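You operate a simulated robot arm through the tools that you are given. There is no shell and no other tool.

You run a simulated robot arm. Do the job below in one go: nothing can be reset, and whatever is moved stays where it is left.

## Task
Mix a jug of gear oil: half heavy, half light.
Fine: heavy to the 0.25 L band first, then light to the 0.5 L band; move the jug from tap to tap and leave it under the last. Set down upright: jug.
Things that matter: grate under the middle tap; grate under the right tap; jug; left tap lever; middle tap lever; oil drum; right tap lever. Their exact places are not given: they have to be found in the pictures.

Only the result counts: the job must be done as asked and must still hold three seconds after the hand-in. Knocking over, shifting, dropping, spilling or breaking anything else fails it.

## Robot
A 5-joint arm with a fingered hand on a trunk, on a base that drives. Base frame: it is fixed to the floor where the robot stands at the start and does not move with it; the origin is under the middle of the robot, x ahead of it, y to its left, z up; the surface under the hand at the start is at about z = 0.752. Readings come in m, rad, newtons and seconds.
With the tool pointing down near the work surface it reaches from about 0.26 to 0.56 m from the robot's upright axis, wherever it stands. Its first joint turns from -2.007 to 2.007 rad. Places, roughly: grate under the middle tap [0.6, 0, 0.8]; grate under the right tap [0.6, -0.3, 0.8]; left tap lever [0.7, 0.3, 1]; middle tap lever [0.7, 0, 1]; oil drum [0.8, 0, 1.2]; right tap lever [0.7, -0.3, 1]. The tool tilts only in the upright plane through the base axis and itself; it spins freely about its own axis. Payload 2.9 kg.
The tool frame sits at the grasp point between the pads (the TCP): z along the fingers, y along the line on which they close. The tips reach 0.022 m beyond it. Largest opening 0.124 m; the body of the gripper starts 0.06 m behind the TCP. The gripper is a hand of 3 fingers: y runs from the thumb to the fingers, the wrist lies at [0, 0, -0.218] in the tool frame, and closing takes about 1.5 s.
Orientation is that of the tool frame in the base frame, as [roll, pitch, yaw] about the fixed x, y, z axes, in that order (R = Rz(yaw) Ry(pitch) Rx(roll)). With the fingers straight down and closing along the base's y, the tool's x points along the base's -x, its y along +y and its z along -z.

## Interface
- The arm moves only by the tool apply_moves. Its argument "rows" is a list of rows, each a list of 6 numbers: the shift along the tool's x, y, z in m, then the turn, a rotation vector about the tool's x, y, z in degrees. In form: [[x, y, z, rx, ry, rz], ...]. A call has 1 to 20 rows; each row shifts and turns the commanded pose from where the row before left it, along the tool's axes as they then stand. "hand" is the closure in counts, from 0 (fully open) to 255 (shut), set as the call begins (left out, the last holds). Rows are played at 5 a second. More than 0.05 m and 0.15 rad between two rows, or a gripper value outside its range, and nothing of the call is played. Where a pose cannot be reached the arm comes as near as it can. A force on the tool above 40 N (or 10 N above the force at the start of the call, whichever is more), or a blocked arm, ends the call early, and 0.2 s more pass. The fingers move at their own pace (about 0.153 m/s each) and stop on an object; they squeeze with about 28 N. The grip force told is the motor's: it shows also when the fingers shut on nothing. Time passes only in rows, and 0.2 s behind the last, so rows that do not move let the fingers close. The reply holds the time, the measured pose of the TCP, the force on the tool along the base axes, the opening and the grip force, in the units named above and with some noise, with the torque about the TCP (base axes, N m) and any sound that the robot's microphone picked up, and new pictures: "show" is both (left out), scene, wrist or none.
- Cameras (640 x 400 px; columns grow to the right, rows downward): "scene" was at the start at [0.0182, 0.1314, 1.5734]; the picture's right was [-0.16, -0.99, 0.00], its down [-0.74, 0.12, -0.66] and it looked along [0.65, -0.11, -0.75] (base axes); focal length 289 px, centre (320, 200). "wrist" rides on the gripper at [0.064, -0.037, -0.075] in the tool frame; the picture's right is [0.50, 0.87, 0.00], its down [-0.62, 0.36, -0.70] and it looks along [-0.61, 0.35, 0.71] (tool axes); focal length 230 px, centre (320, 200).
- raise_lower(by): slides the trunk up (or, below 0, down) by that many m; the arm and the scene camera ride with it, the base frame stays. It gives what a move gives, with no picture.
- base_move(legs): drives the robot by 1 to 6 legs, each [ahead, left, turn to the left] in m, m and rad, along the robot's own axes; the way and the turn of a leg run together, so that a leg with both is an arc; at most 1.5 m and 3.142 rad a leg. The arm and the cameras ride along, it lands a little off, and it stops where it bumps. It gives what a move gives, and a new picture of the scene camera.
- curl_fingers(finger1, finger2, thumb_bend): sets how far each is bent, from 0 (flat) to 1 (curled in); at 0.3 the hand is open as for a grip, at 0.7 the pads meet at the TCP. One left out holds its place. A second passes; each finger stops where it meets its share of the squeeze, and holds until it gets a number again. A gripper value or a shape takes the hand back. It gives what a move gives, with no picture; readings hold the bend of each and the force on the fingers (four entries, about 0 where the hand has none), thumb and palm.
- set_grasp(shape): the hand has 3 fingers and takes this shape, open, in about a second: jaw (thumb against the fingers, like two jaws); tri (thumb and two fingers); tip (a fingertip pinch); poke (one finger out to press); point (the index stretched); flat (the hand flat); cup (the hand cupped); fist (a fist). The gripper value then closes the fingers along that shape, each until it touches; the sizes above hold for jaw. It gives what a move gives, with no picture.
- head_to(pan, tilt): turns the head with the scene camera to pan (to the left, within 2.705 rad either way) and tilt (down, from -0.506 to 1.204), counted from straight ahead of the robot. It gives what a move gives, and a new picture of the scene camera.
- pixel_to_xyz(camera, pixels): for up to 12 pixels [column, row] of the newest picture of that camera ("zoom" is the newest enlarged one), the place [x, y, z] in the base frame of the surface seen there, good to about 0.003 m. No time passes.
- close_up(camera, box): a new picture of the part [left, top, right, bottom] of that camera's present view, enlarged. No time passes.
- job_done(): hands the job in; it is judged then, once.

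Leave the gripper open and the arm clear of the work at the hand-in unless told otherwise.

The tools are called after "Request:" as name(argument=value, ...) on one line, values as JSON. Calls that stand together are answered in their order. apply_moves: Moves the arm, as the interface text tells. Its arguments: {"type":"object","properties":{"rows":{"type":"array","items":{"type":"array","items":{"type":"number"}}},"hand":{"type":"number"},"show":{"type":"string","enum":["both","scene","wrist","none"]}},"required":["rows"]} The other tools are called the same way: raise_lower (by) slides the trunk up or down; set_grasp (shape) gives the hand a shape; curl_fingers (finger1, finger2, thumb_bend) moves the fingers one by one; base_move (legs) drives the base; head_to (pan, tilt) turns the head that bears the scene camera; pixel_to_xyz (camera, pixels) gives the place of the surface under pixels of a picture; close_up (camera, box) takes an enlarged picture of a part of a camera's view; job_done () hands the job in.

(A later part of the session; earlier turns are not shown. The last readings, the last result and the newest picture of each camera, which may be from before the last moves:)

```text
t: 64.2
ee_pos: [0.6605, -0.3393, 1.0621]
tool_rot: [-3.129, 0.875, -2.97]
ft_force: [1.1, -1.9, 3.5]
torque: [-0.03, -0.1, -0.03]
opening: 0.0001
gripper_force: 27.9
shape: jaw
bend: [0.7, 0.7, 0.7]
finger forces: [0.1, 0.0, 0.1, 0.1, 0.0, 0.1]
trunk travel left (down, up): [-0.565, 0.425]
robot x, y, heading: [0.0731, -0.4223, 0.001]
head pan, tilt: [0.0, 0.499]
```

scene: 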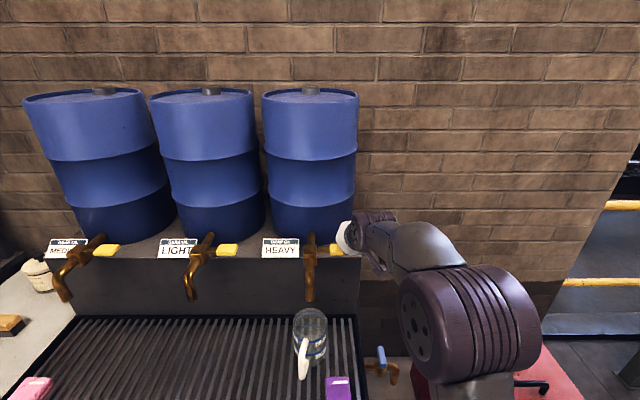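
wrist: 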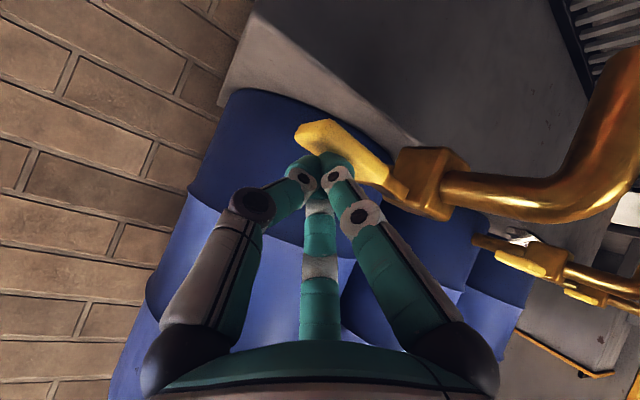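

The lever yields downward with only 3.5 N — it's a press-down lever. To learn whether it springs back, I'll ease up 3 mm and look at the force.

Request:
apply_moves(rows=[[-0.00231, 0, -0.00192, 0, 0, 0], [0, 0, 0, 0, 0, 0], [0, 0, 0, 0, 0, 0]], show="scene")

Request:
close_up(camera="scene", box=[280, 210, 380, 390])

```text
t: 65.0
ee_pos: [0.6592, -0.3393, 1.0633]
tool_rot: [-3.127, 0.877, -2.97]
ft_force: [0.1, -1.1, 3.0]
torque: [-0.02, -0.05, -0.02]
opening: 0.0
gripper_force: 28.2
shape: jaw
bend: [0.7, 0.7, 0.7]
finger forces: [0.0, 0.0, 0.0, 0.1, 0.0, 0.1]
trunk travel left (down, up): [-0.565, 0.425]
robot x, y, heading: [0.0745, -0.4229, 0.001]
head pan, tilt: [0.0, 0.499]
```

scene: 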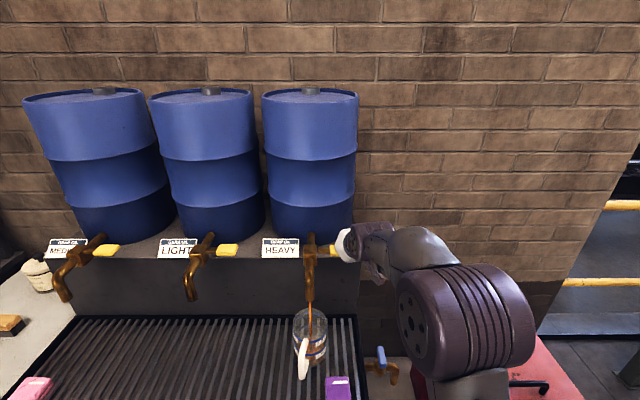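

```text
2.22 times, centred on (330, 300) of scene
```

zoom: 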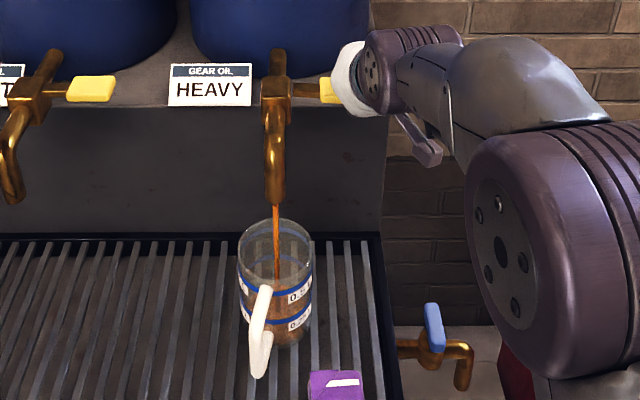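

Oil is flowing into the jug already. The force falls as I rise (3.5→3.0 N), so the lever is sprung. I'll look at the level closely (no time passes).

Request:
close_up(camera="scene", box=[285, 300, 335, 385])

```text
4.71 times, centred on (310, 342) of scene
```

zoom: 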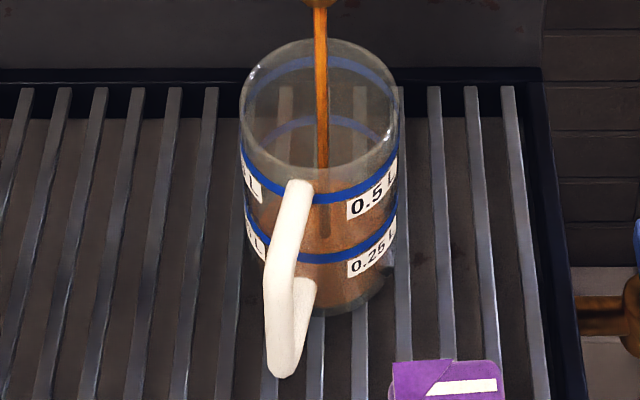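

The stream lands at about zoom (322,235), i.e. the level is still low (~0.04 L by my reckoning). The flow is gentle, and easing up will close the tap. I'll hold here about 1 s and look again.

Request:
apply_moves(rows=[[0, 0, 0, 0, 0, 0], [0, 0, 0, 0, 0, 0], [0, 0, 0, 0, 0, 0], [0, 0, 0, 0, 0, 0]], show="scene")

Request:
close_up(camera="scene", box=[285, 300, 335, 385])

```text
t: 66.0
ee_pos: [0.6607, -0.3395, 1.0645]
tool_rot: [-3.127, 0.878, -2.969]
ft_force: [-1.0, -0.7, 1.8]
torque: [-0.02, -0.07, -0.04]
opening: 0.0
gripper_force: 28.2
shape: jaw
bend: [0.7, 0.7, 0.7]
finger forces: [0.0, 0.1, 0.1, 0.0, 0.0, 0.0]
trunk travel left (down, up): [-0.565, 0.425]
robot x, y, heading: [0.0729, -0.4158, -0.007]
head pan, tilt: [0.0, 0.499]
```

scene: 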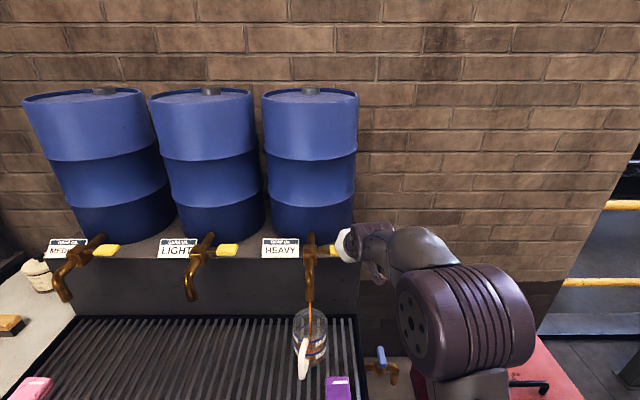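

```text
4.71 times, centred on (310, 342) of scene
```

zoom: 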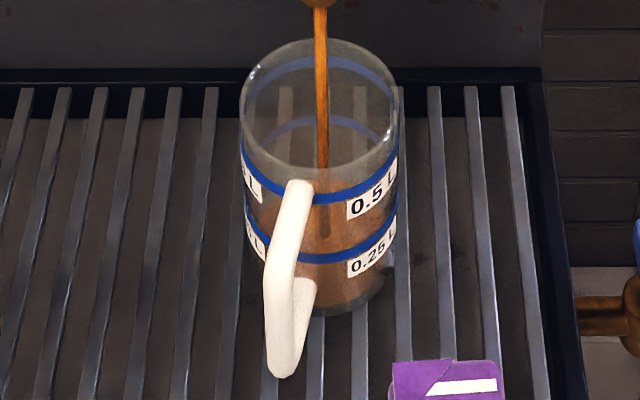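

I'll zoom tighter on the jug to read the level.

Request:
close_up(camera="scene", box=[292, 330, 332, 370])

```text
10.00 times, centred on (312, 350) of scene
```

zoom: 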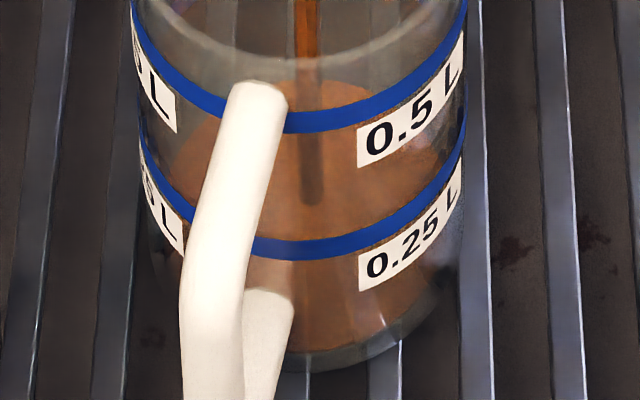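

The surface ellipse is now clear: top edge at (310,80), far below the 0.25 band (≈0.035 L). The flow is slow at this small opening, so I'll press 5 mm deeper and hold ~1 s.

Request:
apply_moves(rows=[[0.00384, 0, 0.0032, 0, 0, 0], [0, 0, 0, 0, 0, 0], [0, 0, 0, 0, 0, 0], [0, 0, 0, 0, 0, 0]], show="scene")

Request:
close_up(camera="scene", box=[292, 330, 332, 370])

```text
t: 67.0
ee_pos: [0.6606, -0.3408, 1.0587]
tool_rot: [-3.128, 0.873, -2.967]
ft_force: [-0.6, -1.5, 4.3]
torque: [-0.02, -0.07, 0.0]
opening: 0.0
gripper_force: 28.3
shape: jaw
bend: [0.7, 0.7, 0.7]
finger forces: [0.0, 0.0, 0.0, 0.0, 0.1, 0.0]
trunk travel left (down, up): [-0.565, 0.425]
robot x, y, heading: [0.0759, -0.42, -0.001]
head pan, tilt: [0.0, 0.499]
```

scene: 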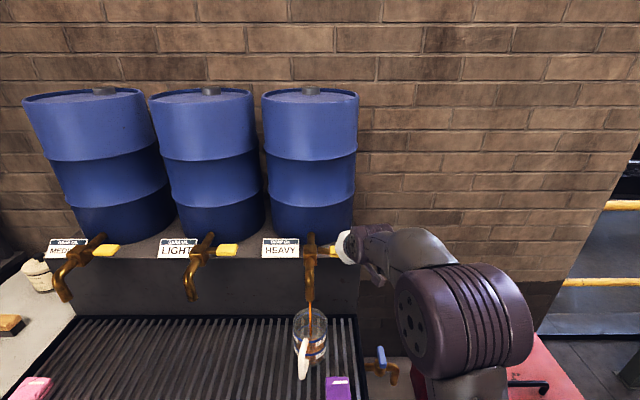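

```text
10.00 times, centred on (312, 350) of scene
```

zoom: 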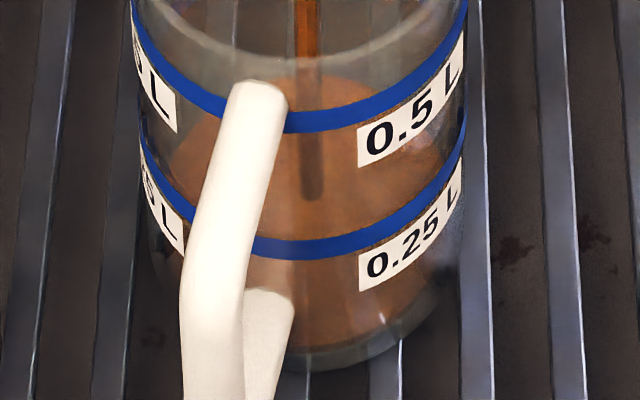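

The level rises slowly (stream entry now at (312,198)). I'll press another 6 mm and hold about 1.5 s.

Request:
apply_moves(rows=[[0.00461, 0, 0.00384, 0, 0, 0], [0, 0, 0, 0, 0, 0], [0, 0, 0, 0, 0, 0], [0, 0, 0, 0, 0, 0], [0, 0, 0, 0, 0, 0], [0, 0, 0, 0, 0, 0]], show="scene")

Request:
close_up(camera="scene", box=[292, 330, 332, 370])

```text
t: 68.4
ee_pos: [0.661, -0.3392, 1.0547]
tool_rot: [-3.127, 0.874, -2.969]
ft_force: [-0.9, 0.4, 2.9]
torque: [0.01, -0.08, 0.0]
opening: 0.0
gripper_force: 28.4
shape: jaw
bend: [0.7, 0.7, 0.7]
finger forces: [0.0, 0.0, 0.0, 0.0, 0.1, 0.0]
trunk travel left (down, up): [-0.565, 0.425]
robot x, y, heading: [0.0726, -0.4185, -0.005]
head pan, tilt: [0.0, 0.499]
```

scene: 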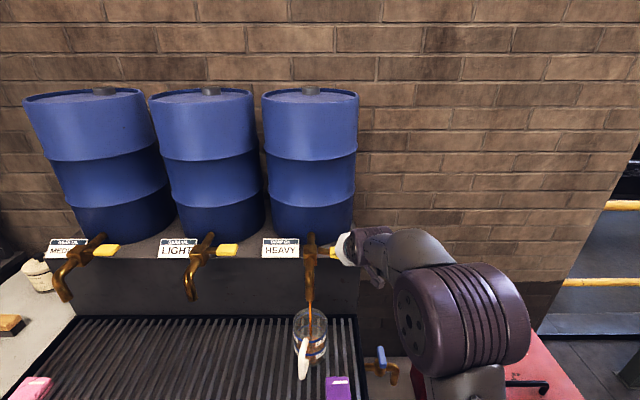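

```text
10.00 times, centred on (312, 350) of scene
```

zoom: 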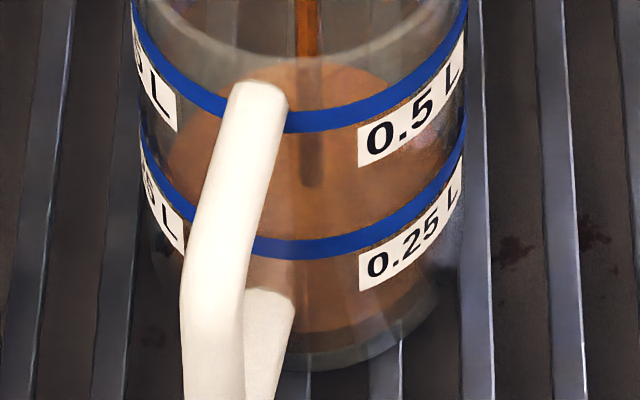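

The flow is about 0.018 L/s (stream entry at y≈185; the 0.25 L band corresponds to y≈92). I'll press 8 mm deeper and hold ~2 s.

Request:
apply_moves(rows=[[0.00615, 0, 0.00512, 0, 0, 0], [0, 0, 0, 0, 0, 0], [0, 0, 0, 0, 0, 0], [0, 0, 0, 0, 0, 0], [0, 0, 0, 0, 0, 0], [0, 0, 0, 0, 0, 0], [0, 0, 0, 0, 0, 0], [0, 0, 0, 0, 0, 0]], show="scene")

Request:
close_up(camera="scene", box=[292, 330, 332, 370])

```text
t: 70.2
ee_pos: [0.6602, -0.3389, 1.0468]
tool_rot: [-3.128, 0.876, -2.968]
ft_force: [-0.3, -0.1, 4.5]
torque: [0.02, -0.05, 0.03]
opening: 0.0001
gripper_force: 28.3
shape: jaw
bend: [0.7, 0.7, 0.7]
finger forces: [0.0, 0.0, 0.0, 0.0, 0.1, 0.1]
trunk travel left (down, up): [-0.565, 0.425]
robot x, y, heading: [0.0738, -0.4176, 0.002]
head pan, tilt: [0.0, 0.499]
```

scene: 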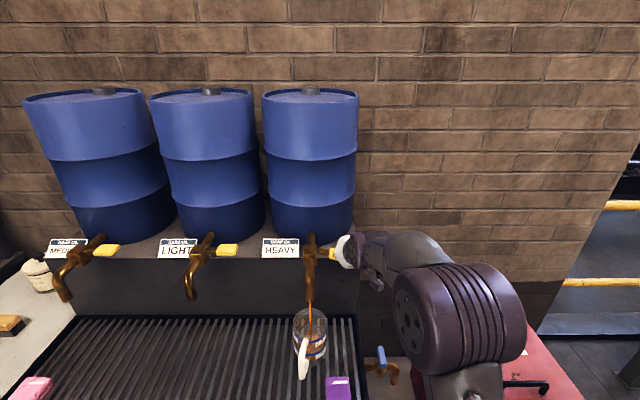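

```text
10.00 times, centred on (312, 350) of scene
```

zoom: 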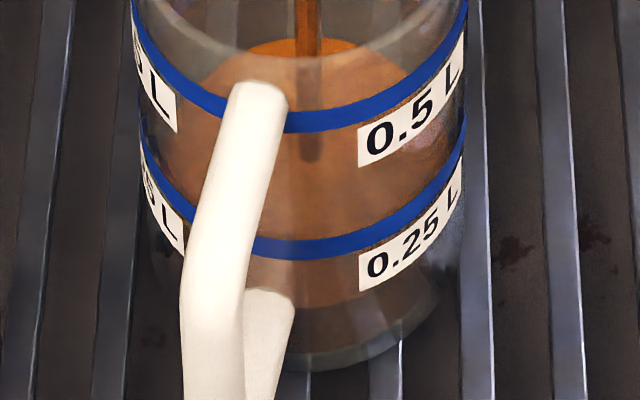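

The level is about 0.12 L, flow ≈0.027 L/s. Holding ~2 s more.

Request:
apply_moves(rows=[[0, 0, 0, 0, 0, 0], [0, 0, 0, 0, 0, 0], [0, 0, 0, 0, 0, 0], [0, 0, 0, 0, 0, 0], [0, 0, 0, 0, 0, 0], [0, 0, 0, 0, 0, 0], [0, 0, 0, 0, 0, 0], [0, 0, 0, 0, 0, 0], [0, 0, 0, 0, 0, 0]], show="scene")

Request:
close_up(camera="scene", box=[292, 330, 332, 370])

Request:
close_up(camera="scene", box=[285, 300, 335, 385])

```text
t: 72.2
ee_pos: [0.6613, -0.3394, 1.0463]
tool_rot: [-3.126, 0.876, -2.97]
ft_force: [0.0, 0.1, 4.2]
torque: [0.01, -0.09, 0.03]
opening: 0.0
gripper_force: 28.1
shape: jaw
bend: [0.7, 0.7, 0.7]
finger forces: [0.0, 0.0, 0.0, 0.0, 0.1, 0.1]
trunk travel left (down, up): [-0.565, 0.425]
robot x, y, heading: [0.0766, -0.4217, -0.006]
head pan, tilt: [0.0, 0.499]
```

scene: 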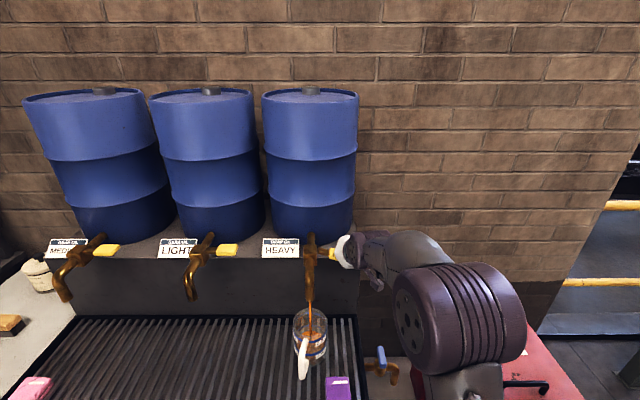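

```text
10.00 times, centred on (312, 350) of scene
```

zoom: 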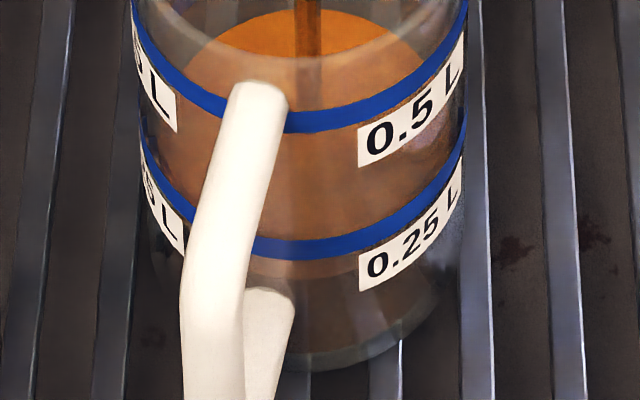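

```text
4.71 times, centred on (310, 342) of scene
```

zoom: 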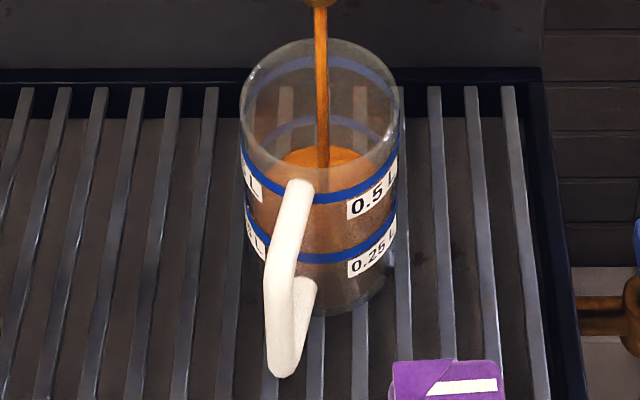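

The level is now ≈0.175 L (surface front edge ~38 px below the 0.25 band in the 10× zoom). Holding 1.6 s more, then I'll recheck.

Request:
apply_moves(rows=[[0, 0, 0, 0, 0, 0], [0, 0, 0, 0, 0, 0], [0, 0, 0, 0, 0, 0], [0, 0, 0, 0, 0, 0], [0, 0, 0, 0, 0, 0], [0, 0, 0, 0, 0, 0], [0, 0, 0, 0, 0, 0]], show="scene")

Request:
close_up(camera="scene", box=[292, 330, 332, 370])

Request:
close_up(camera="scene", box=[290, 305, 330, 345])

```text
t: 73.8
ee_pos: [0.6611, -0.3385, 1.0459]
tool_rot: [-3.129, 0.876, -2.968]
ft_force: [0.9, 0.2, 4.7]
torque: [-0.01, -0.04, 0.0]
opening: 0.0
gripper_force: 27.7
shape: jaw
bend: [0.7, 0.7, 0.7]
finger forces: [0.0, 0.0, 0.1, 0.0, 0.0, 0.0]
trunk travel left (down, up): [-0.565, 0.425]
robot x, y, heading: [0.0732, -0.4205, -0.004]
head pan, tilt: [0.0, 0.499]
```

scene: 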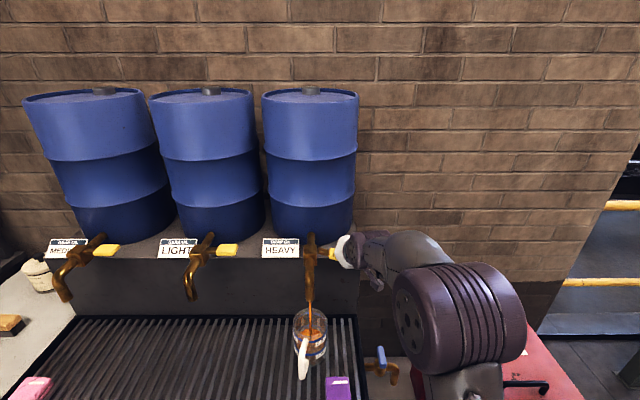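

```text
10.00 times, centred on (312, 350) of scene
```

zoom: 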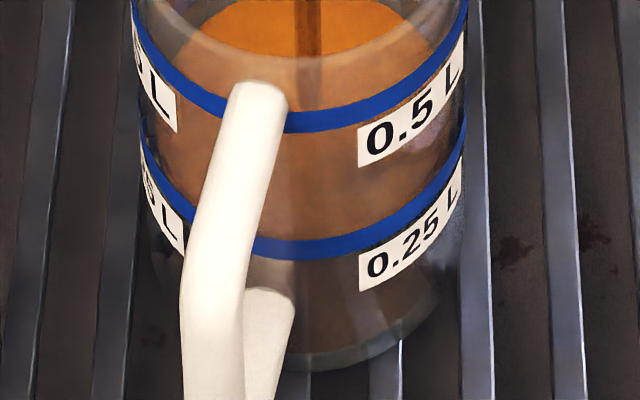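

```text
10.00 times, centred on (310, 325) of scene
```

zoom: 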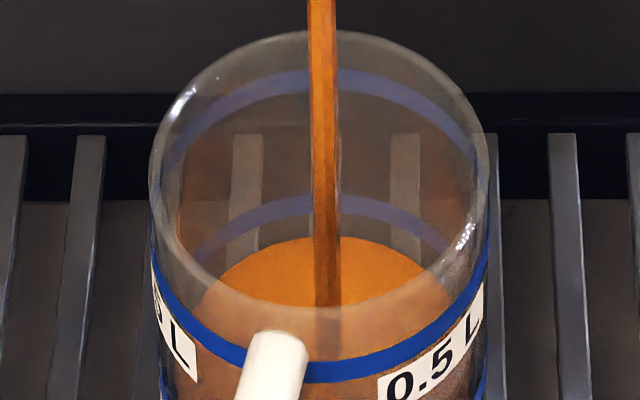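

The level is ≈0.21 L, about 22 px under the band. I'll hold 1 s more and then lift the finger 3 cm so the spring closes the tap.

Request:
apply_moves(rows=[[0, 0, 0, 0, 0, 0], [0, 0, 0, 0, 0, 0], [0, 0, 0, 0, 0, 0], [0, 0, 0, 0, 0, 0], [0, 0, 0, 0, 0, 0], [-0.01537, 0, -0.01279, 0, 0, 0], [-0.00769, 0, -0.0064, 0, 0, 0]], show="scene")

Request:
close_up(camera="scene", box=[290, 305, 330, 345])

Request:
close_up(camera="scene", box=[280, 225, 370, 385])

```text
t: 75.4
ee_pos: [0.6616, -0.3387, 1.0754]
tool_rot: [-3.13, 0.873, -2.967]
ft_force: [0.2, -0.2, -1.0]
torque: [0.0, 0.03, 0.01]
opening: 0.0
gripper_force: 28.1
shape: jaw
bend: [0.7, 0.7, 0.7]
finger forces: [0.1, 0.0, 0.0, 0.0, 0.0, 0.0]
trunk travel left (down, up): [-0.565, 0.425]
robot x, y, heading: [0.0735, -0.4231, -0.002]
head pan, tilt: [0.0, 0.499]
```

scene: 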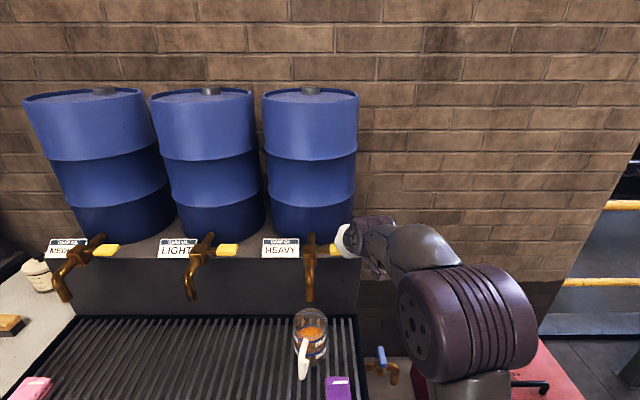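

```text
10.00 times, centred on (310, 325) of scene
```

zoom: 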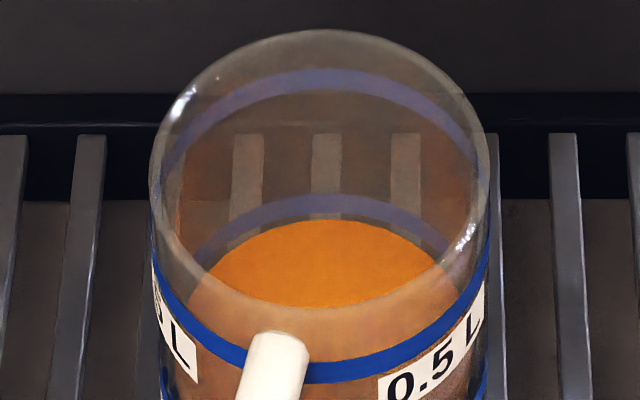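

```text
2.50 times, centred on (325, 305) of scene
```

zoom: 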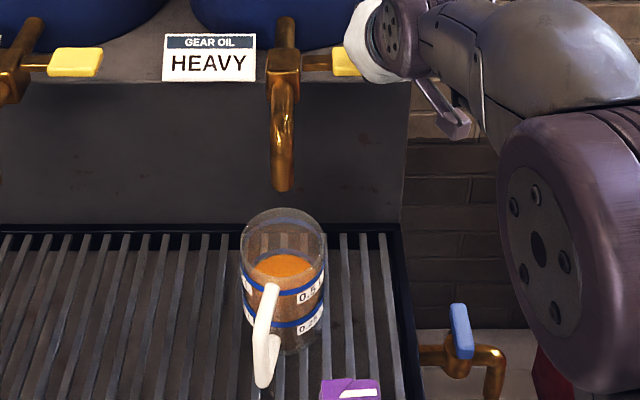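

The tap has closed by itself and the stream has stopped. I'll measure the surface height versus the band height by pixel positions.

Request:
close_up(camera="scene", box=[290, 310, 330, 370])

```text
6.67 times, centred on (310, 340) of scene
```

zoom: 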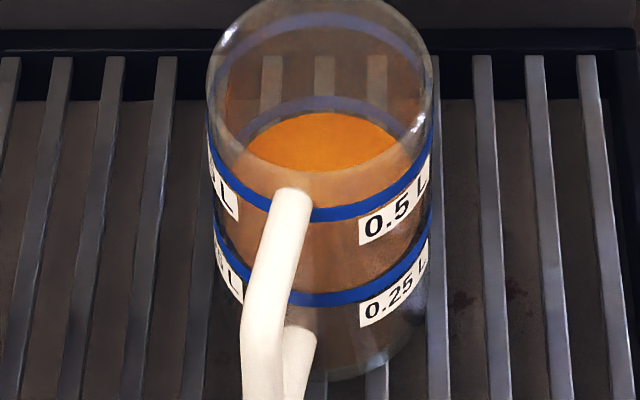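

Request:
pixel_to_xyz(camera="zoom", pixels=[[300, 135], [325, 130], [350, 135], [325, 150], [300, 155], [350, 155], [340, 296], [360, 290], [345, 212], [365, 206], [325, 298], [390, 275]])

```text
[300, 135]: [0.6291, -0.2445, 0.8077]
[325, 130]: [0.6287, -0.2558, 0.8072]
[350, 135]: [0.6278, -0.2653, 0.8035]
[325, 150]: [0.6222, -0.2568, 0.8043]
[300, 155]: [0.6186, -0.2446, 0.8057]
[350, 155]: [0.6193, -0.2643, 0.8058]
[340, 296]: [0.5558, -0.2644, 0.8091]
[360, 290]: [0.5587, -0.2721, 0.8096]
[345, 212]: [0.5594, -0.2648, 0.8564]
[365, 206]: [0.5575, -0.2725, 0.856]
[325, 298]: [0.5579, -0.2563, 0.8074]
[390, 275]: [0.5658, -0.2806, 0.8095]
```

Surface z≈0.8057 versus the band's centre z≈0.8089 — inside the band's lower half (≈0.235 L). A short dab (~0.6 s at ~0.018 L/s) will bring it to the band's centre.

Request:
apply_moves(rows=[[0.0159, 0, 0.01324, 0, 0, 0], [0, 0, 0, 0, 0, 0], [0, 0, 0, 0, 0, 0], [-0.0159, 0, -0.01324, 0, 0, 0], [0, 0, 0, 0, 0, 0]], show="scene")

Request:
close_up(camera="scene", box=[290, 310, 330, 370])

Request:
pixel_to_xyz(camera="zoom", pixels=[[300, 135], [325, 130], [350, 135], [325, 150], [300, 155], [350, 155], [340, 296], [360, 290], [310, 140], [340, 140], [325, 298], [390, 275]])

```text
t: 76.6
ee_pos: [0.6611, -0.3397, 1.0757]
tool_rot: [-3.129, 0.875, -2.967]
ft_force: [0.5, -0.4, -0.7]
torque: [0.0, 0.01, 0.01]
opening: 0.0
gripper_force: 28.0
shape: jaw
bend: [0.7, 0.7, 0.7]
finger forces: [0.1, 0.0, 0.1, 0.0, 0.0, 0.1]
trunk travel left (down, up): [-0.565, 0.425]
robot x, y, heading: [0.0734, -0.4206, -0.003]
head pan, tilt: [0.0, 0.499]
```

scene: 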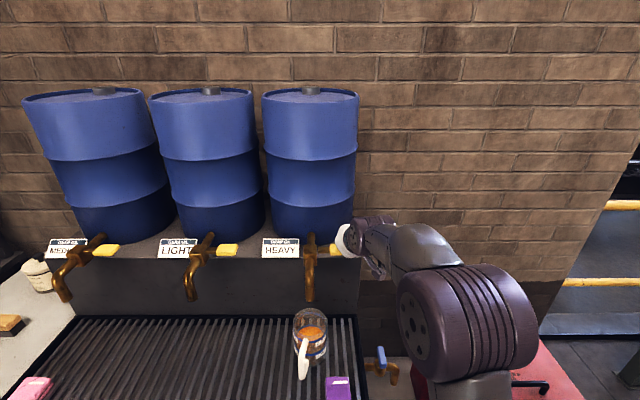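

```text
6.67 times, centred on (310, 340) of scene
```

zoom: 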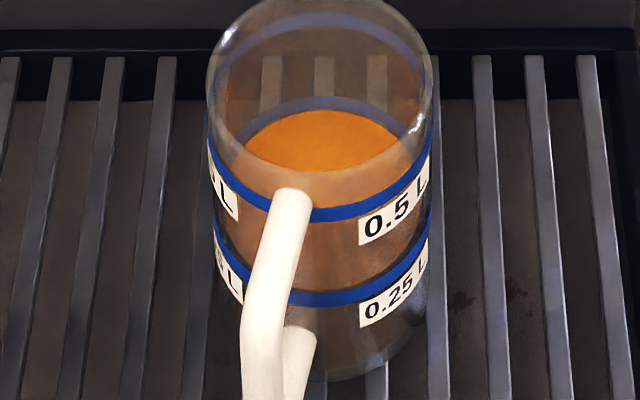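

```text
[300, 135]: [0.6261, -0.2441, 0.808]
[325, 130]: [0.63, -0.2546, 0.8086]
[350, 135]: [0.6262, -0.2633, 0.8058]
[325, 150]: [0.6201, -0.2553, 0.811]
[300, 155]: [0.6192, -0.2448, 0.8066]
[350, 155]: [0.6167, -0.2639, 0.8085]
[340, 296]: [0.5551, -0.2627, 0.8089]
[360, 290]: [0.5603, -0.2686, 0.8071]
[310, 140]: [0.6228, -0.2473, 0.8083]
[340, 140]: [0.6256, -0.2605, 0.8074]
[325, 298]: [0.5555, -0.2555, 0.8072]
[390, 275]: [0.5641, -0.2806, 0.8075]
```

Surface z≈0.808 equals the band's centre 0.808 — the heavy half is done. Now I retreat from the lever (back and up), and bring the hand vertical.

Request:
apply_moves(rows=[[0, 0, -0.03, 0, 0, 0], [0, 0, -0.03, 0, 0, 0], [0, 0, -0.03, 0, 0, 0], [0, 0, -0.03, 0, 0, 0], [0.0188, 0.0058, -0.0226, 0, 0, 0], [0.0188, 0.0058, -0.0226, 0, 0, 0], [0.0188, 0.0058, -0.0226, 0, 0, 0], [0.0188, 0.0058, -0.0226, 0, 0, 0], [0, 0, 0, 0, 8.33, 0], [0, 0, 0, 0, 8.33, 0], [0, 0, 0, 0, 8.33, 0], [0, 0, 0, 0, 8.33, 0], [0, 0, 0, 0, 8.33, 0], [0, 0, 0, 0, 8.35, 0], [0, 0, 0, 0, 0, 0]], hand=255, show="scene")

```text
t: 79.8
ee_pos: [0.4664, -0.3665, 1.1533]
tool_rot: [3.142, 0.001, -2.972]
ft_force: [0.4, 1.2, 0.3]
torque: [-0.01, -0.02, 0.0]
opening: 0.0001
gripper_force: 27.4
shape: jaw
bend: [0.7, 0.7, 0.7]
finger forces: [0.0, 0.0, 0.0, 0.0, 0.0, 0.0]
out of reach, approached as far as the arm can: row 4, 6, 7, 8
trunk travel left (down, up): [-0.565, 0.425]
robot x, y, heading: [0.0696, -0.4204, -0.005]
head pan, tilt: [0.0, 0.499]
```

scene: 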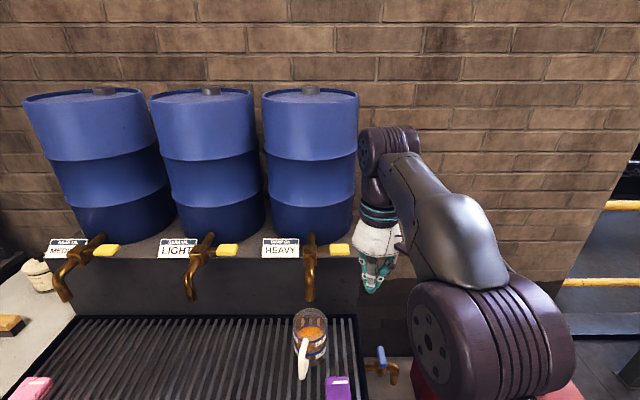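

Clear of the tap. I'll open the hand, drive the base left to y≈-0.05, and lower the trunk 0.2 m.

Request:
apply_moves(rows=[[0, 0, 0, 0, 0, 0], [0, 0, 0, 0, 0, 0], [0, 0, 0, 0, 0, 0]], hand=0, show="none")

Request:
base_move(legs=[[0, 0.37, 0]])

Request:
raise_lower(by=-0.2)

Request:
head_to(pan=-0.3, tilt=0.7)

```text
t: 80.6
ee_pos: [0.4669, -0.3654, 1.1518]
tool_rot: [-3.141, 0.004, -2.974]
ft_force: [0.9, -0.2, 0.9]
torque: [0.0, 0.0, -0.01]
opening: 0.1239
gripper_force: 0.0
shape: jaw
bend: [0.3, 0.3, 0.3]
finger forces: [0.0, 0.1, 0.1, 0.0, 0.0, 0.1]
trunk travel left (down, up): [-0.565, 0.425]
robot x, y, heading: [0.0747, -0.4224, -0.005]
head pan, tilt: [0.0, 0.499]
```

```text
t: 83.0
ee_pos: [0.4685, 0.0096, 1.1513]
tool_rot: [-3.142, 0.004, -2.97]
ft_force: [0.2, 0.1, -0.9]
torque: [-0.01, 0.04, -0.02]
opening: 0.1237
gripper_force: 0.1
shape: jaw
bend: [0.3, 0.3, 0.3]
finger forces: [0.0, 0.0, 0.1, 0.0, 0.1, 0.1]
trunk travel left (down, up): [-0.565, 0.425]
robot x, y, heading: [0.0777, -0.0471, 0.001]
head pan, tilt: [0.0, 0.499]
```

scene: 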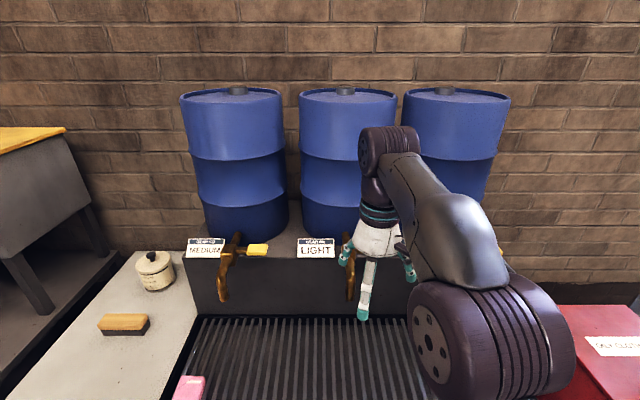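

```text
t: 85.2
ee_pos: [0.4666, 0.0094, 0.9522]
tool_rot: [-3.141, 0.005, -2.97]
ft_force: [0.0, 0.6, -0.1]
torque: [0.02, -0.03, -0.02]
opening: 0.1239
gripper_force: 0.0
shape: jaw
bend: [0.3, 0.3, 0.3]
finger forces: [0.0, 0.0, 0.0, 0.0, 0.0, 0.0]
trunk travel left (down, up): [-0.365, 0.625]
robot x, y, heading: [0.075, -0.049, -0.0]
head pan, tilt: [0.0, 0.499]
```

```text
t: 86.0
ee_pos: [0.4671, 0.0095, 0.9517]
tool_rot: [-3.141, 0.004, -2.969]
ft_force: [0.5, -1.1, -0.4]
torque: [-0.03, 0.01, -0.01]
opening: 0.1238
gripper_force: 0.2
shape: jaw
bend: [0.3, 0.3, 0.3]
finger forces: [0.1, 0.0, 0.0, 0.0, 0.0, 0.0]
trunk travel left (down, up): [-0.365, 0.625]
robot x, y, heading: [0.0724, -0.0491, -0.003]
head pan, tilt: [-0.3, 0.7]
```

scene: 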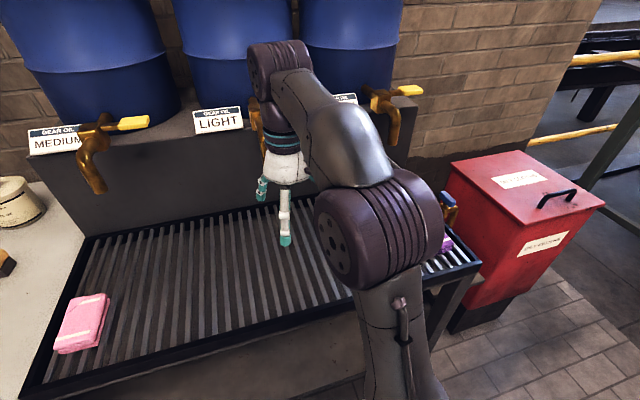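

The hand is open at (0.467, 0.010, 0.952). I'll move over to the right, just short of the jug handle, and re-measure it with the wrist camera.

Request:
apply_moves(rows=[[0.01045, -0.0337, 0, 0, 0, 0], [0.01045, -0.0337, 0, 0, 0, 0], [0.01045, -0.0337, 0, 0, 0, 0], [0.01045, -0.0337, 0, 0, 0, 0], [0.01045, -0.0337, 0, 0, 0, 0], [0.01045, -0.0337, 0, 0, 0, 0], [0, 0, 0, 0, 0, -7.1], [0, 0, 0, 0, 0, 0]], show="both")

```text
t: 87.8
ee_pos: [0.4404, -0.2021, 0.9512]
tool_rot: [-3.141, 0.001, -2.844]
ft_force: [-0.8, -0.9, 0.1]
torque: [-0.01, 0.0, -0.01]
opening: 0.1239
gripper_force: 0.0
shape: jaw
bend: [0.3, 0.3, 0.3]
finger forces: [0.1, 0.0, 0.0, 0.0, 0.1, 0.1]
trunk travel left (down, up): [-0.365, 0.625]
robot x, y, heading: [0.0744, -0.0489, 0.003]
head pan, tilt: [-0.3, 0.7]
```

scene: 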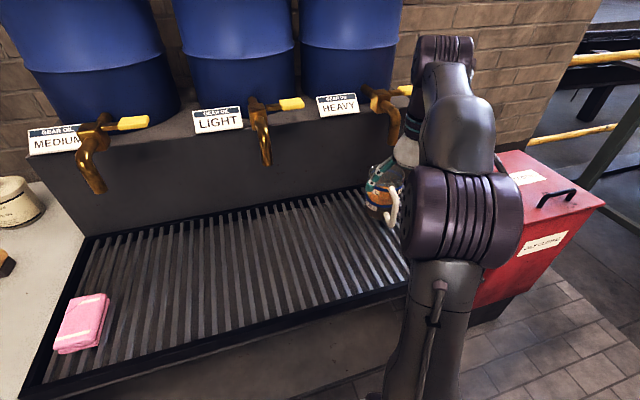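
wrist: 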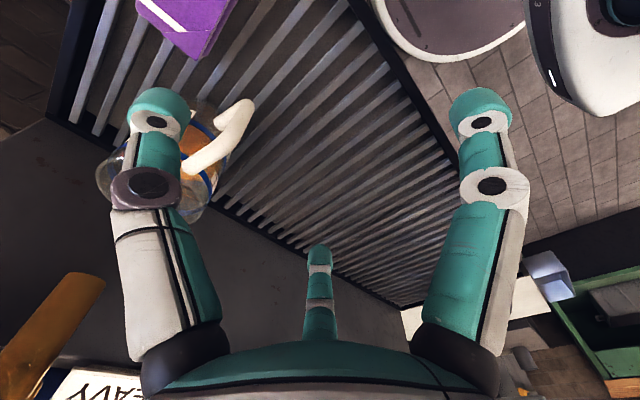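

Request:
close_up(camera="wrist", box=[150, 80, 280, 210])

Request:
pixel_to_xyz(camera="wrist", pixels=[[195, 162], [210, 150], [225, 140], [235, 125], [246, 108], [240, 115], [215, 155], [228, 130]])

```text
3.08 times, centred on (215, 145) of wrist
```

zoom: 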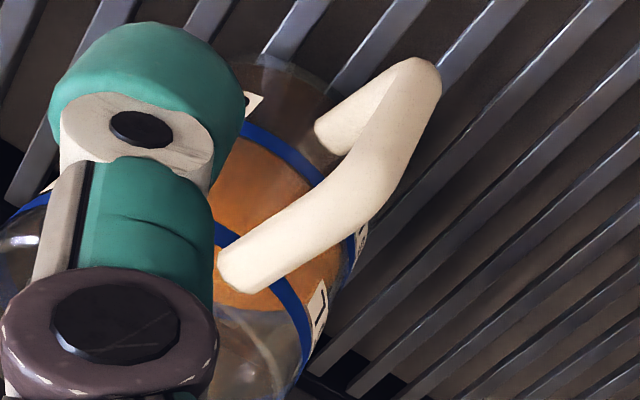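

```text
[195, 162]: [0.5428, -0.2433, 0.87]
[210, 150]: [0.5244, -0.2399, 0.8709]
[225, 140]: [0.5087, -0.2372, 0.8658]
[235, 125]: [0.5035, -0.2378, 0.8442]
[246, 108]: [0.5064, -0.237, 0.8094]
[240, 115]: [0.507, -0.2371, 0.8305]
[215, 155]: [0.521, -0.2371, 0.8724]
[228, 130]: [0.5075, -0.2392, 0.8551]
```

The bar's centre is about (0.513, -0.235), handle direction ~169°. I'll move over it at this height, then descend to z=0.837.

Request:
apply_moves(rows=[[-0.0199, -0.0176, 0, 0, 0, 0], [-0.0199, -0.0176, 0, 0, 0, 0], [-0.02, -0.0176, 0, 0, 0, 0], [0, 0, 0.02, 0, 0, 0], [0, 0, 0.02, 0, 0, 0], [0, 0, 0, 0, 0, 0]], show="both")

```text
t: 89.2
ee_pos: [0.5011, -0.2281, 0.8936]
tool_rot: [-3.139, 0.003, -2.845]
ft_force: [-0.8, 0.2, -0.2]
torque: [0.03, -0.01, 0.0]
opening: 0.1237
gripper_force: 0.2
shape: jaw
bend: [0.3, 0.3, 0.3]
finger forces: [0.1, 0.1, 0.0, 0.0, 0.0, 0.0]
out of reach, approached as far as the arm can: row 2, 3
trunk travel left (down, up): [-0.365, 0.625]
robot x, y, heading: [0.0784, -0.0462, 0.001]
head pan, tilt: [-0.3, 0.7]
```

scene: 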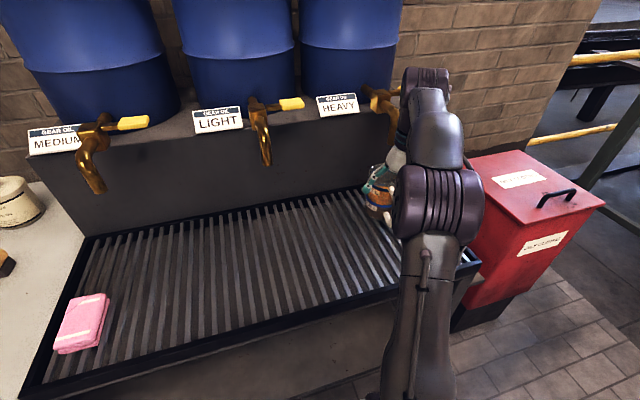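
wrist: 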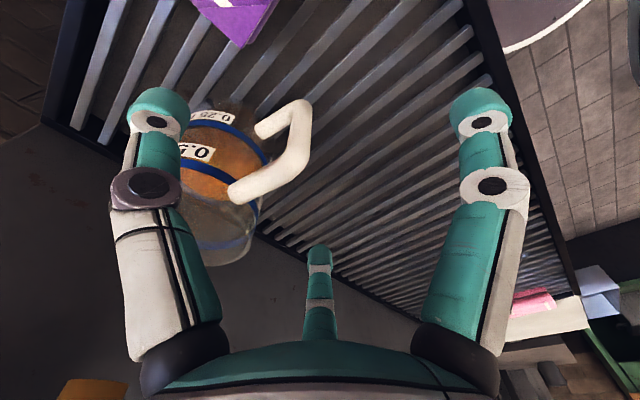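

The hand stopped slightly short (reach limit up high) at (0.501, -0.228, 0.894). Lower down there's more reach, so I'll do the last 1.2 cm shift while descending.

Request:
apply_moves(rows=[[-0.0047, -0.005, 0.01, 0, 0, 0], [-0.0047, -0.0051, 0.01, 0, 0, 0], [0, 0, 0.012, 0, 0, 0], [0, 0, 0.012, 0, 0, 0], [0, 0, 0.0126, 0, 0, 0], [0, 0, 0, 0, 0, 0]], show="both")

```text
t: 90.6
ee_pos: [0.5116, -0.2341, 0.8395]
tool_rot: [-3.141, 0.002, -2.845]
ft_force: [-0.3, 1.2, -0.5]
torque: [0.01, 0.02, -0.03]
opening: 0.1239
gripper_force: 0.1
shape: jaw
bend: [0.3, 0.3, 0.3]
finger forces: [0.0, 0.0, 0.0, 0.1, 0.0, 0.0]
trunk travel left (down, up): [-0.365, 0.625]
robot x, y, heading: [0.0789, -0.0478, -0.004]
head pan, tilt: [-0.3, 0.7]
```

scene: 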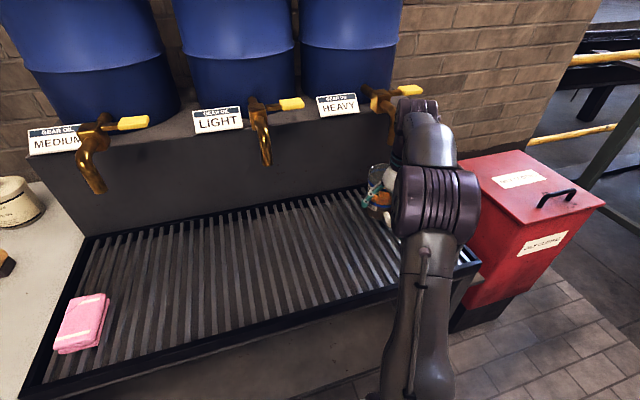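
wrist: 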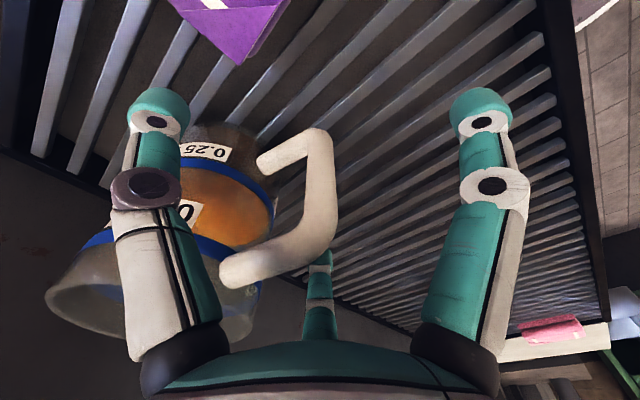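

The bar passes through the TCP (320,195). Closing the hand on it.

Request:
apply_moves(rows=[[0, 0, 0, 0, 0, 0], [0, 0, 0, 0, 0, 0], [0, 0, 0, 0, 0, 0], [0, 0, 0, 0, 0, 0], [0, 0, 0, 0, 0, 0], [0, 0, 0, 0, 0, 0], [0, 0, 0, 0, 0, 0], [0, 0, 0, 0, 0, 0]], hand=255, show="wrist")

```text
t: 92.4
ee_pos: [0.5123, -0.2346, 0.8396]
tool_rot: [-3.14, 0.001, -2.846]
ft_force: [0.3, 0.1, 0.6]
torque: [0.05, 0.0, 0.01]
opening: 0.0093
gripper_force: 28.3
shape: jaw
bend: [0.72, 0.72, 0.7]
finger forces: [24.8, 24.4, 0.1, 0.0, 25.8, 0.1]
trunk travel left (down, up): [-0.365, 0.625]
robot x, y, heading: [0.075, -0.0479, 0.003]
head pan, tilt: [-0.3, 0.7]
```

wrist: 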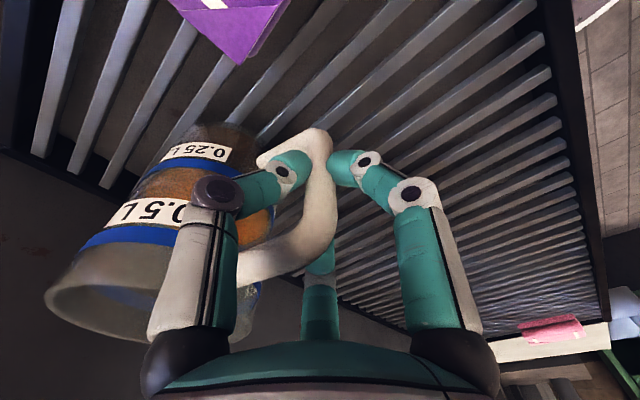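

The same firm grip (≈25 N on each finger). I'll lift just 8 mm slowly and check load and tilt.

Request:
apply_moves(rows=[[0, 0, -0.002, 0, 0, 0], [0, 0, -0.002, 0, 0, 0], [0, 0, -0.002, 0, 0, 0], [0, 0, -0.002, 0, 0, 0], [0, 0, 0, 0, 0, 0]], show="both")

Request:
close_up(camera="scene", box=[345, 140, 435, 240])

```text
t: 93.6
ee_pos: [0.5124, -0.2341, 0.8477]
tool_rot: [-3.141, 0.002, -2.846]
ft_force: [0.3, 1.1, -3.6]
torque: [0.04, 0.05, 0.01]
opening: 0.0096
gripper_force: 28.2
shape: jaw
bend: [0.72, 0.72, 0.7]
finger forces: [26.2, 24.6, 0.0, 0.0, 26.1, 0.0]
trunk travel left (down, up): [-0.365, 0.625]
robot x, y, heading: [0.0791, -0.05, -0.002]
head pan, tilt: [-0.3, 0.7]
```

scene: 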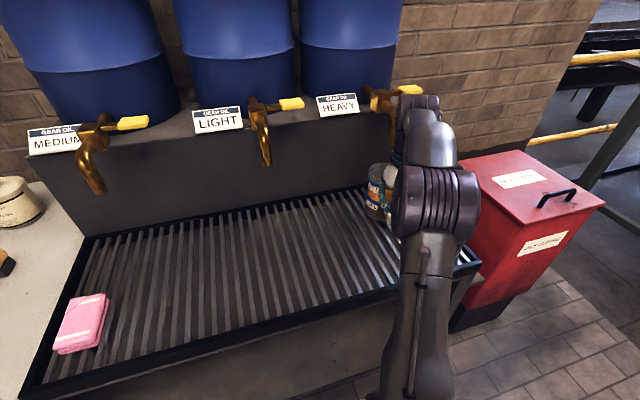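
wrist: 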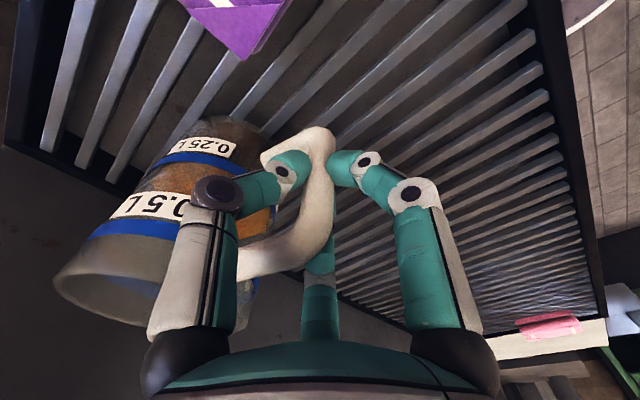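

```text
4.00 times, centred on (390, 190) of scene
```

zoom: 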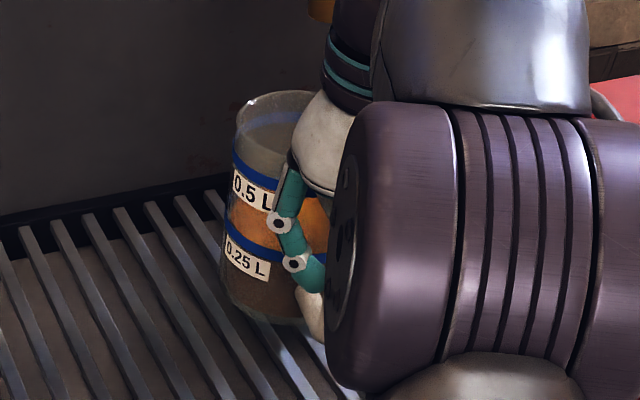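

The jug lifts with only a small tilt; load ≈3.6 N. I'll lift 2 cm more, pull 4 cm back from the spout, and start moving left slowly.

Request:
apply_moves(rows=[[0, 0, -0.005, 0, 0, 0], [0, 0, -0.005, 0, 0, 0], [0, 0, -0.005, 0, 0, 0], [0, 0, -0.005, 0, 0, 0], [0.0064, 0.0019, 0, 0, 0, 0], [0.0096, 0.0029, 0, 0, 0, 0], [0.0096, 0.0029, 0, 0, 0, 0], [0.0096, 0.0029, 0, 0, 0, 0], [0.0032, 0.001, 0, 0, 0, 0], [-0.0022, 0.0072, 0, 0, 0, 0], [-0.00441, 0.01449, 0, 0, 0, 0], [-0.00441, 0.01449, 0, 0, 0, 0], [-0.00441, 0.01449, 0, 0, 0, 0], [-0.00441, 0.01449, 0, 0, 0, 0], [-0.00441, 0.01449, 0, 0, 0, 0], [-0.0022, 0.0072, 0, 0, 0, 0], [0, 0, 0, 0, 0, 0]], show="both")

```text
t: 97.2
ee_pos: [0.4717, -0.145, 0.868]
tool_rot: [-3.14, 0.001, -2.845]
ft_force: [-0.3, 0.0, -3.9]
torque: [0.05, 0.24, -0.04]
opening: 0.0096
gripper_force: 27.8
shape: jaw
bend: [0.73, 0.72, 0.7]
finger forces: [29.9, 24.7, 0.1, 0.0, 26.6, 0.0]
trunk travel left (down, up): [-0.365, 0.625]
robot x, y, heading: [0.0747, -0.0488, -0.0]
head pan, tilt: [-0.3, 0.7]
```

scene: 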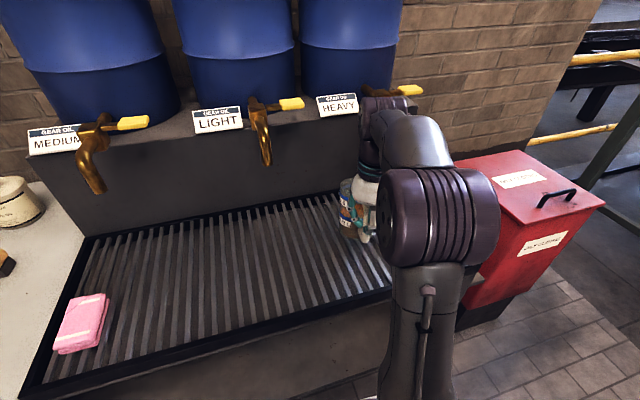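
wrist: 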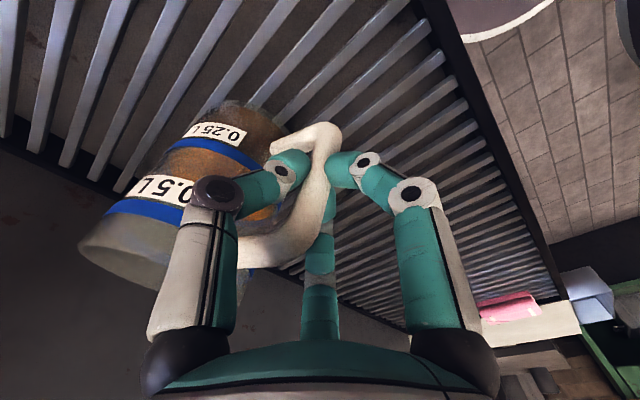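

The jug is carried safely (load 3.9 N, small tilt). Continuing left to y≈0.039.

Request:
apply_moves(rows=[[-0.0022, 0.0072, 0, 0, 0, 0], [-0.00446, 0.01464, 0, 0, 0, 0], [-0.00446, 0.01464, 0, 0, 0, 0], [-0.00446, 0.01464, 0, 0, 0, 0], [-0.00446, 0.01464, 0, 0, 0, 0], [-0.00446, 0.01464, 0, 0, 0, 0], [-0.00446, 0.01464, 0, 0, 0, 0], [-0.00446, 0.01464, 0, 0, 0, 0], [-0.00446, 0.01464, 0, 0, 0, 0], [-0.00446, 0.01464, 0, 0, 0, 0], [-0.00446, 0.01464, 0, 0, 0, 0], [-0.00446, 0.01464, 0, 0, 0, 0], [-0.0022, 0.0072, 0, 0, 0, 0], [0, 0, 0, 0, 0, 0]], show="both")

```text
t: 100.2
ee_pos: [0.4719, 0.0395, 0.8663]
tool_rot: [3.141, 0.004, -2.844]
ft_force: [0.2, -0.1, -2.4]
torque: [0.01, 0.11, -0.04]
opening: 0.0095
gripper_force: 28.5
shape: jaw
bend: [0.73, 0.72, 0.7]
finger forces: [27.2, 24.9, 0.0, 0.0, 28.2, 0.1]
trunk travel left (down, up): [-0.365, 0.625]
robot x, y, heading: [0.0777, -0.0488, 0.001]
head pan, tilt: [-0.3, 0.7]
```

scene: 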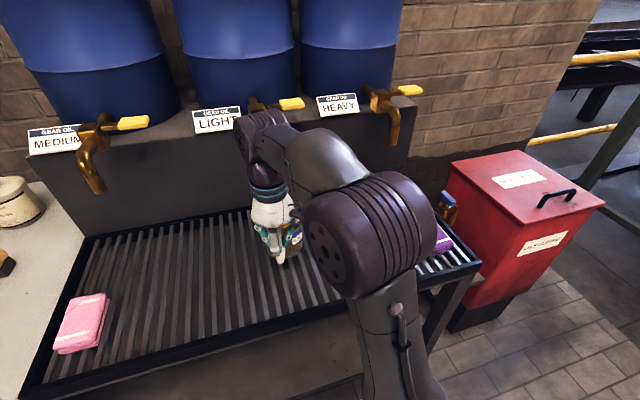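
wrist: 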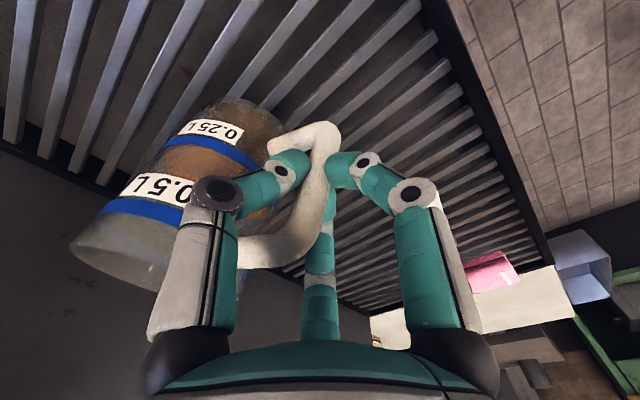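

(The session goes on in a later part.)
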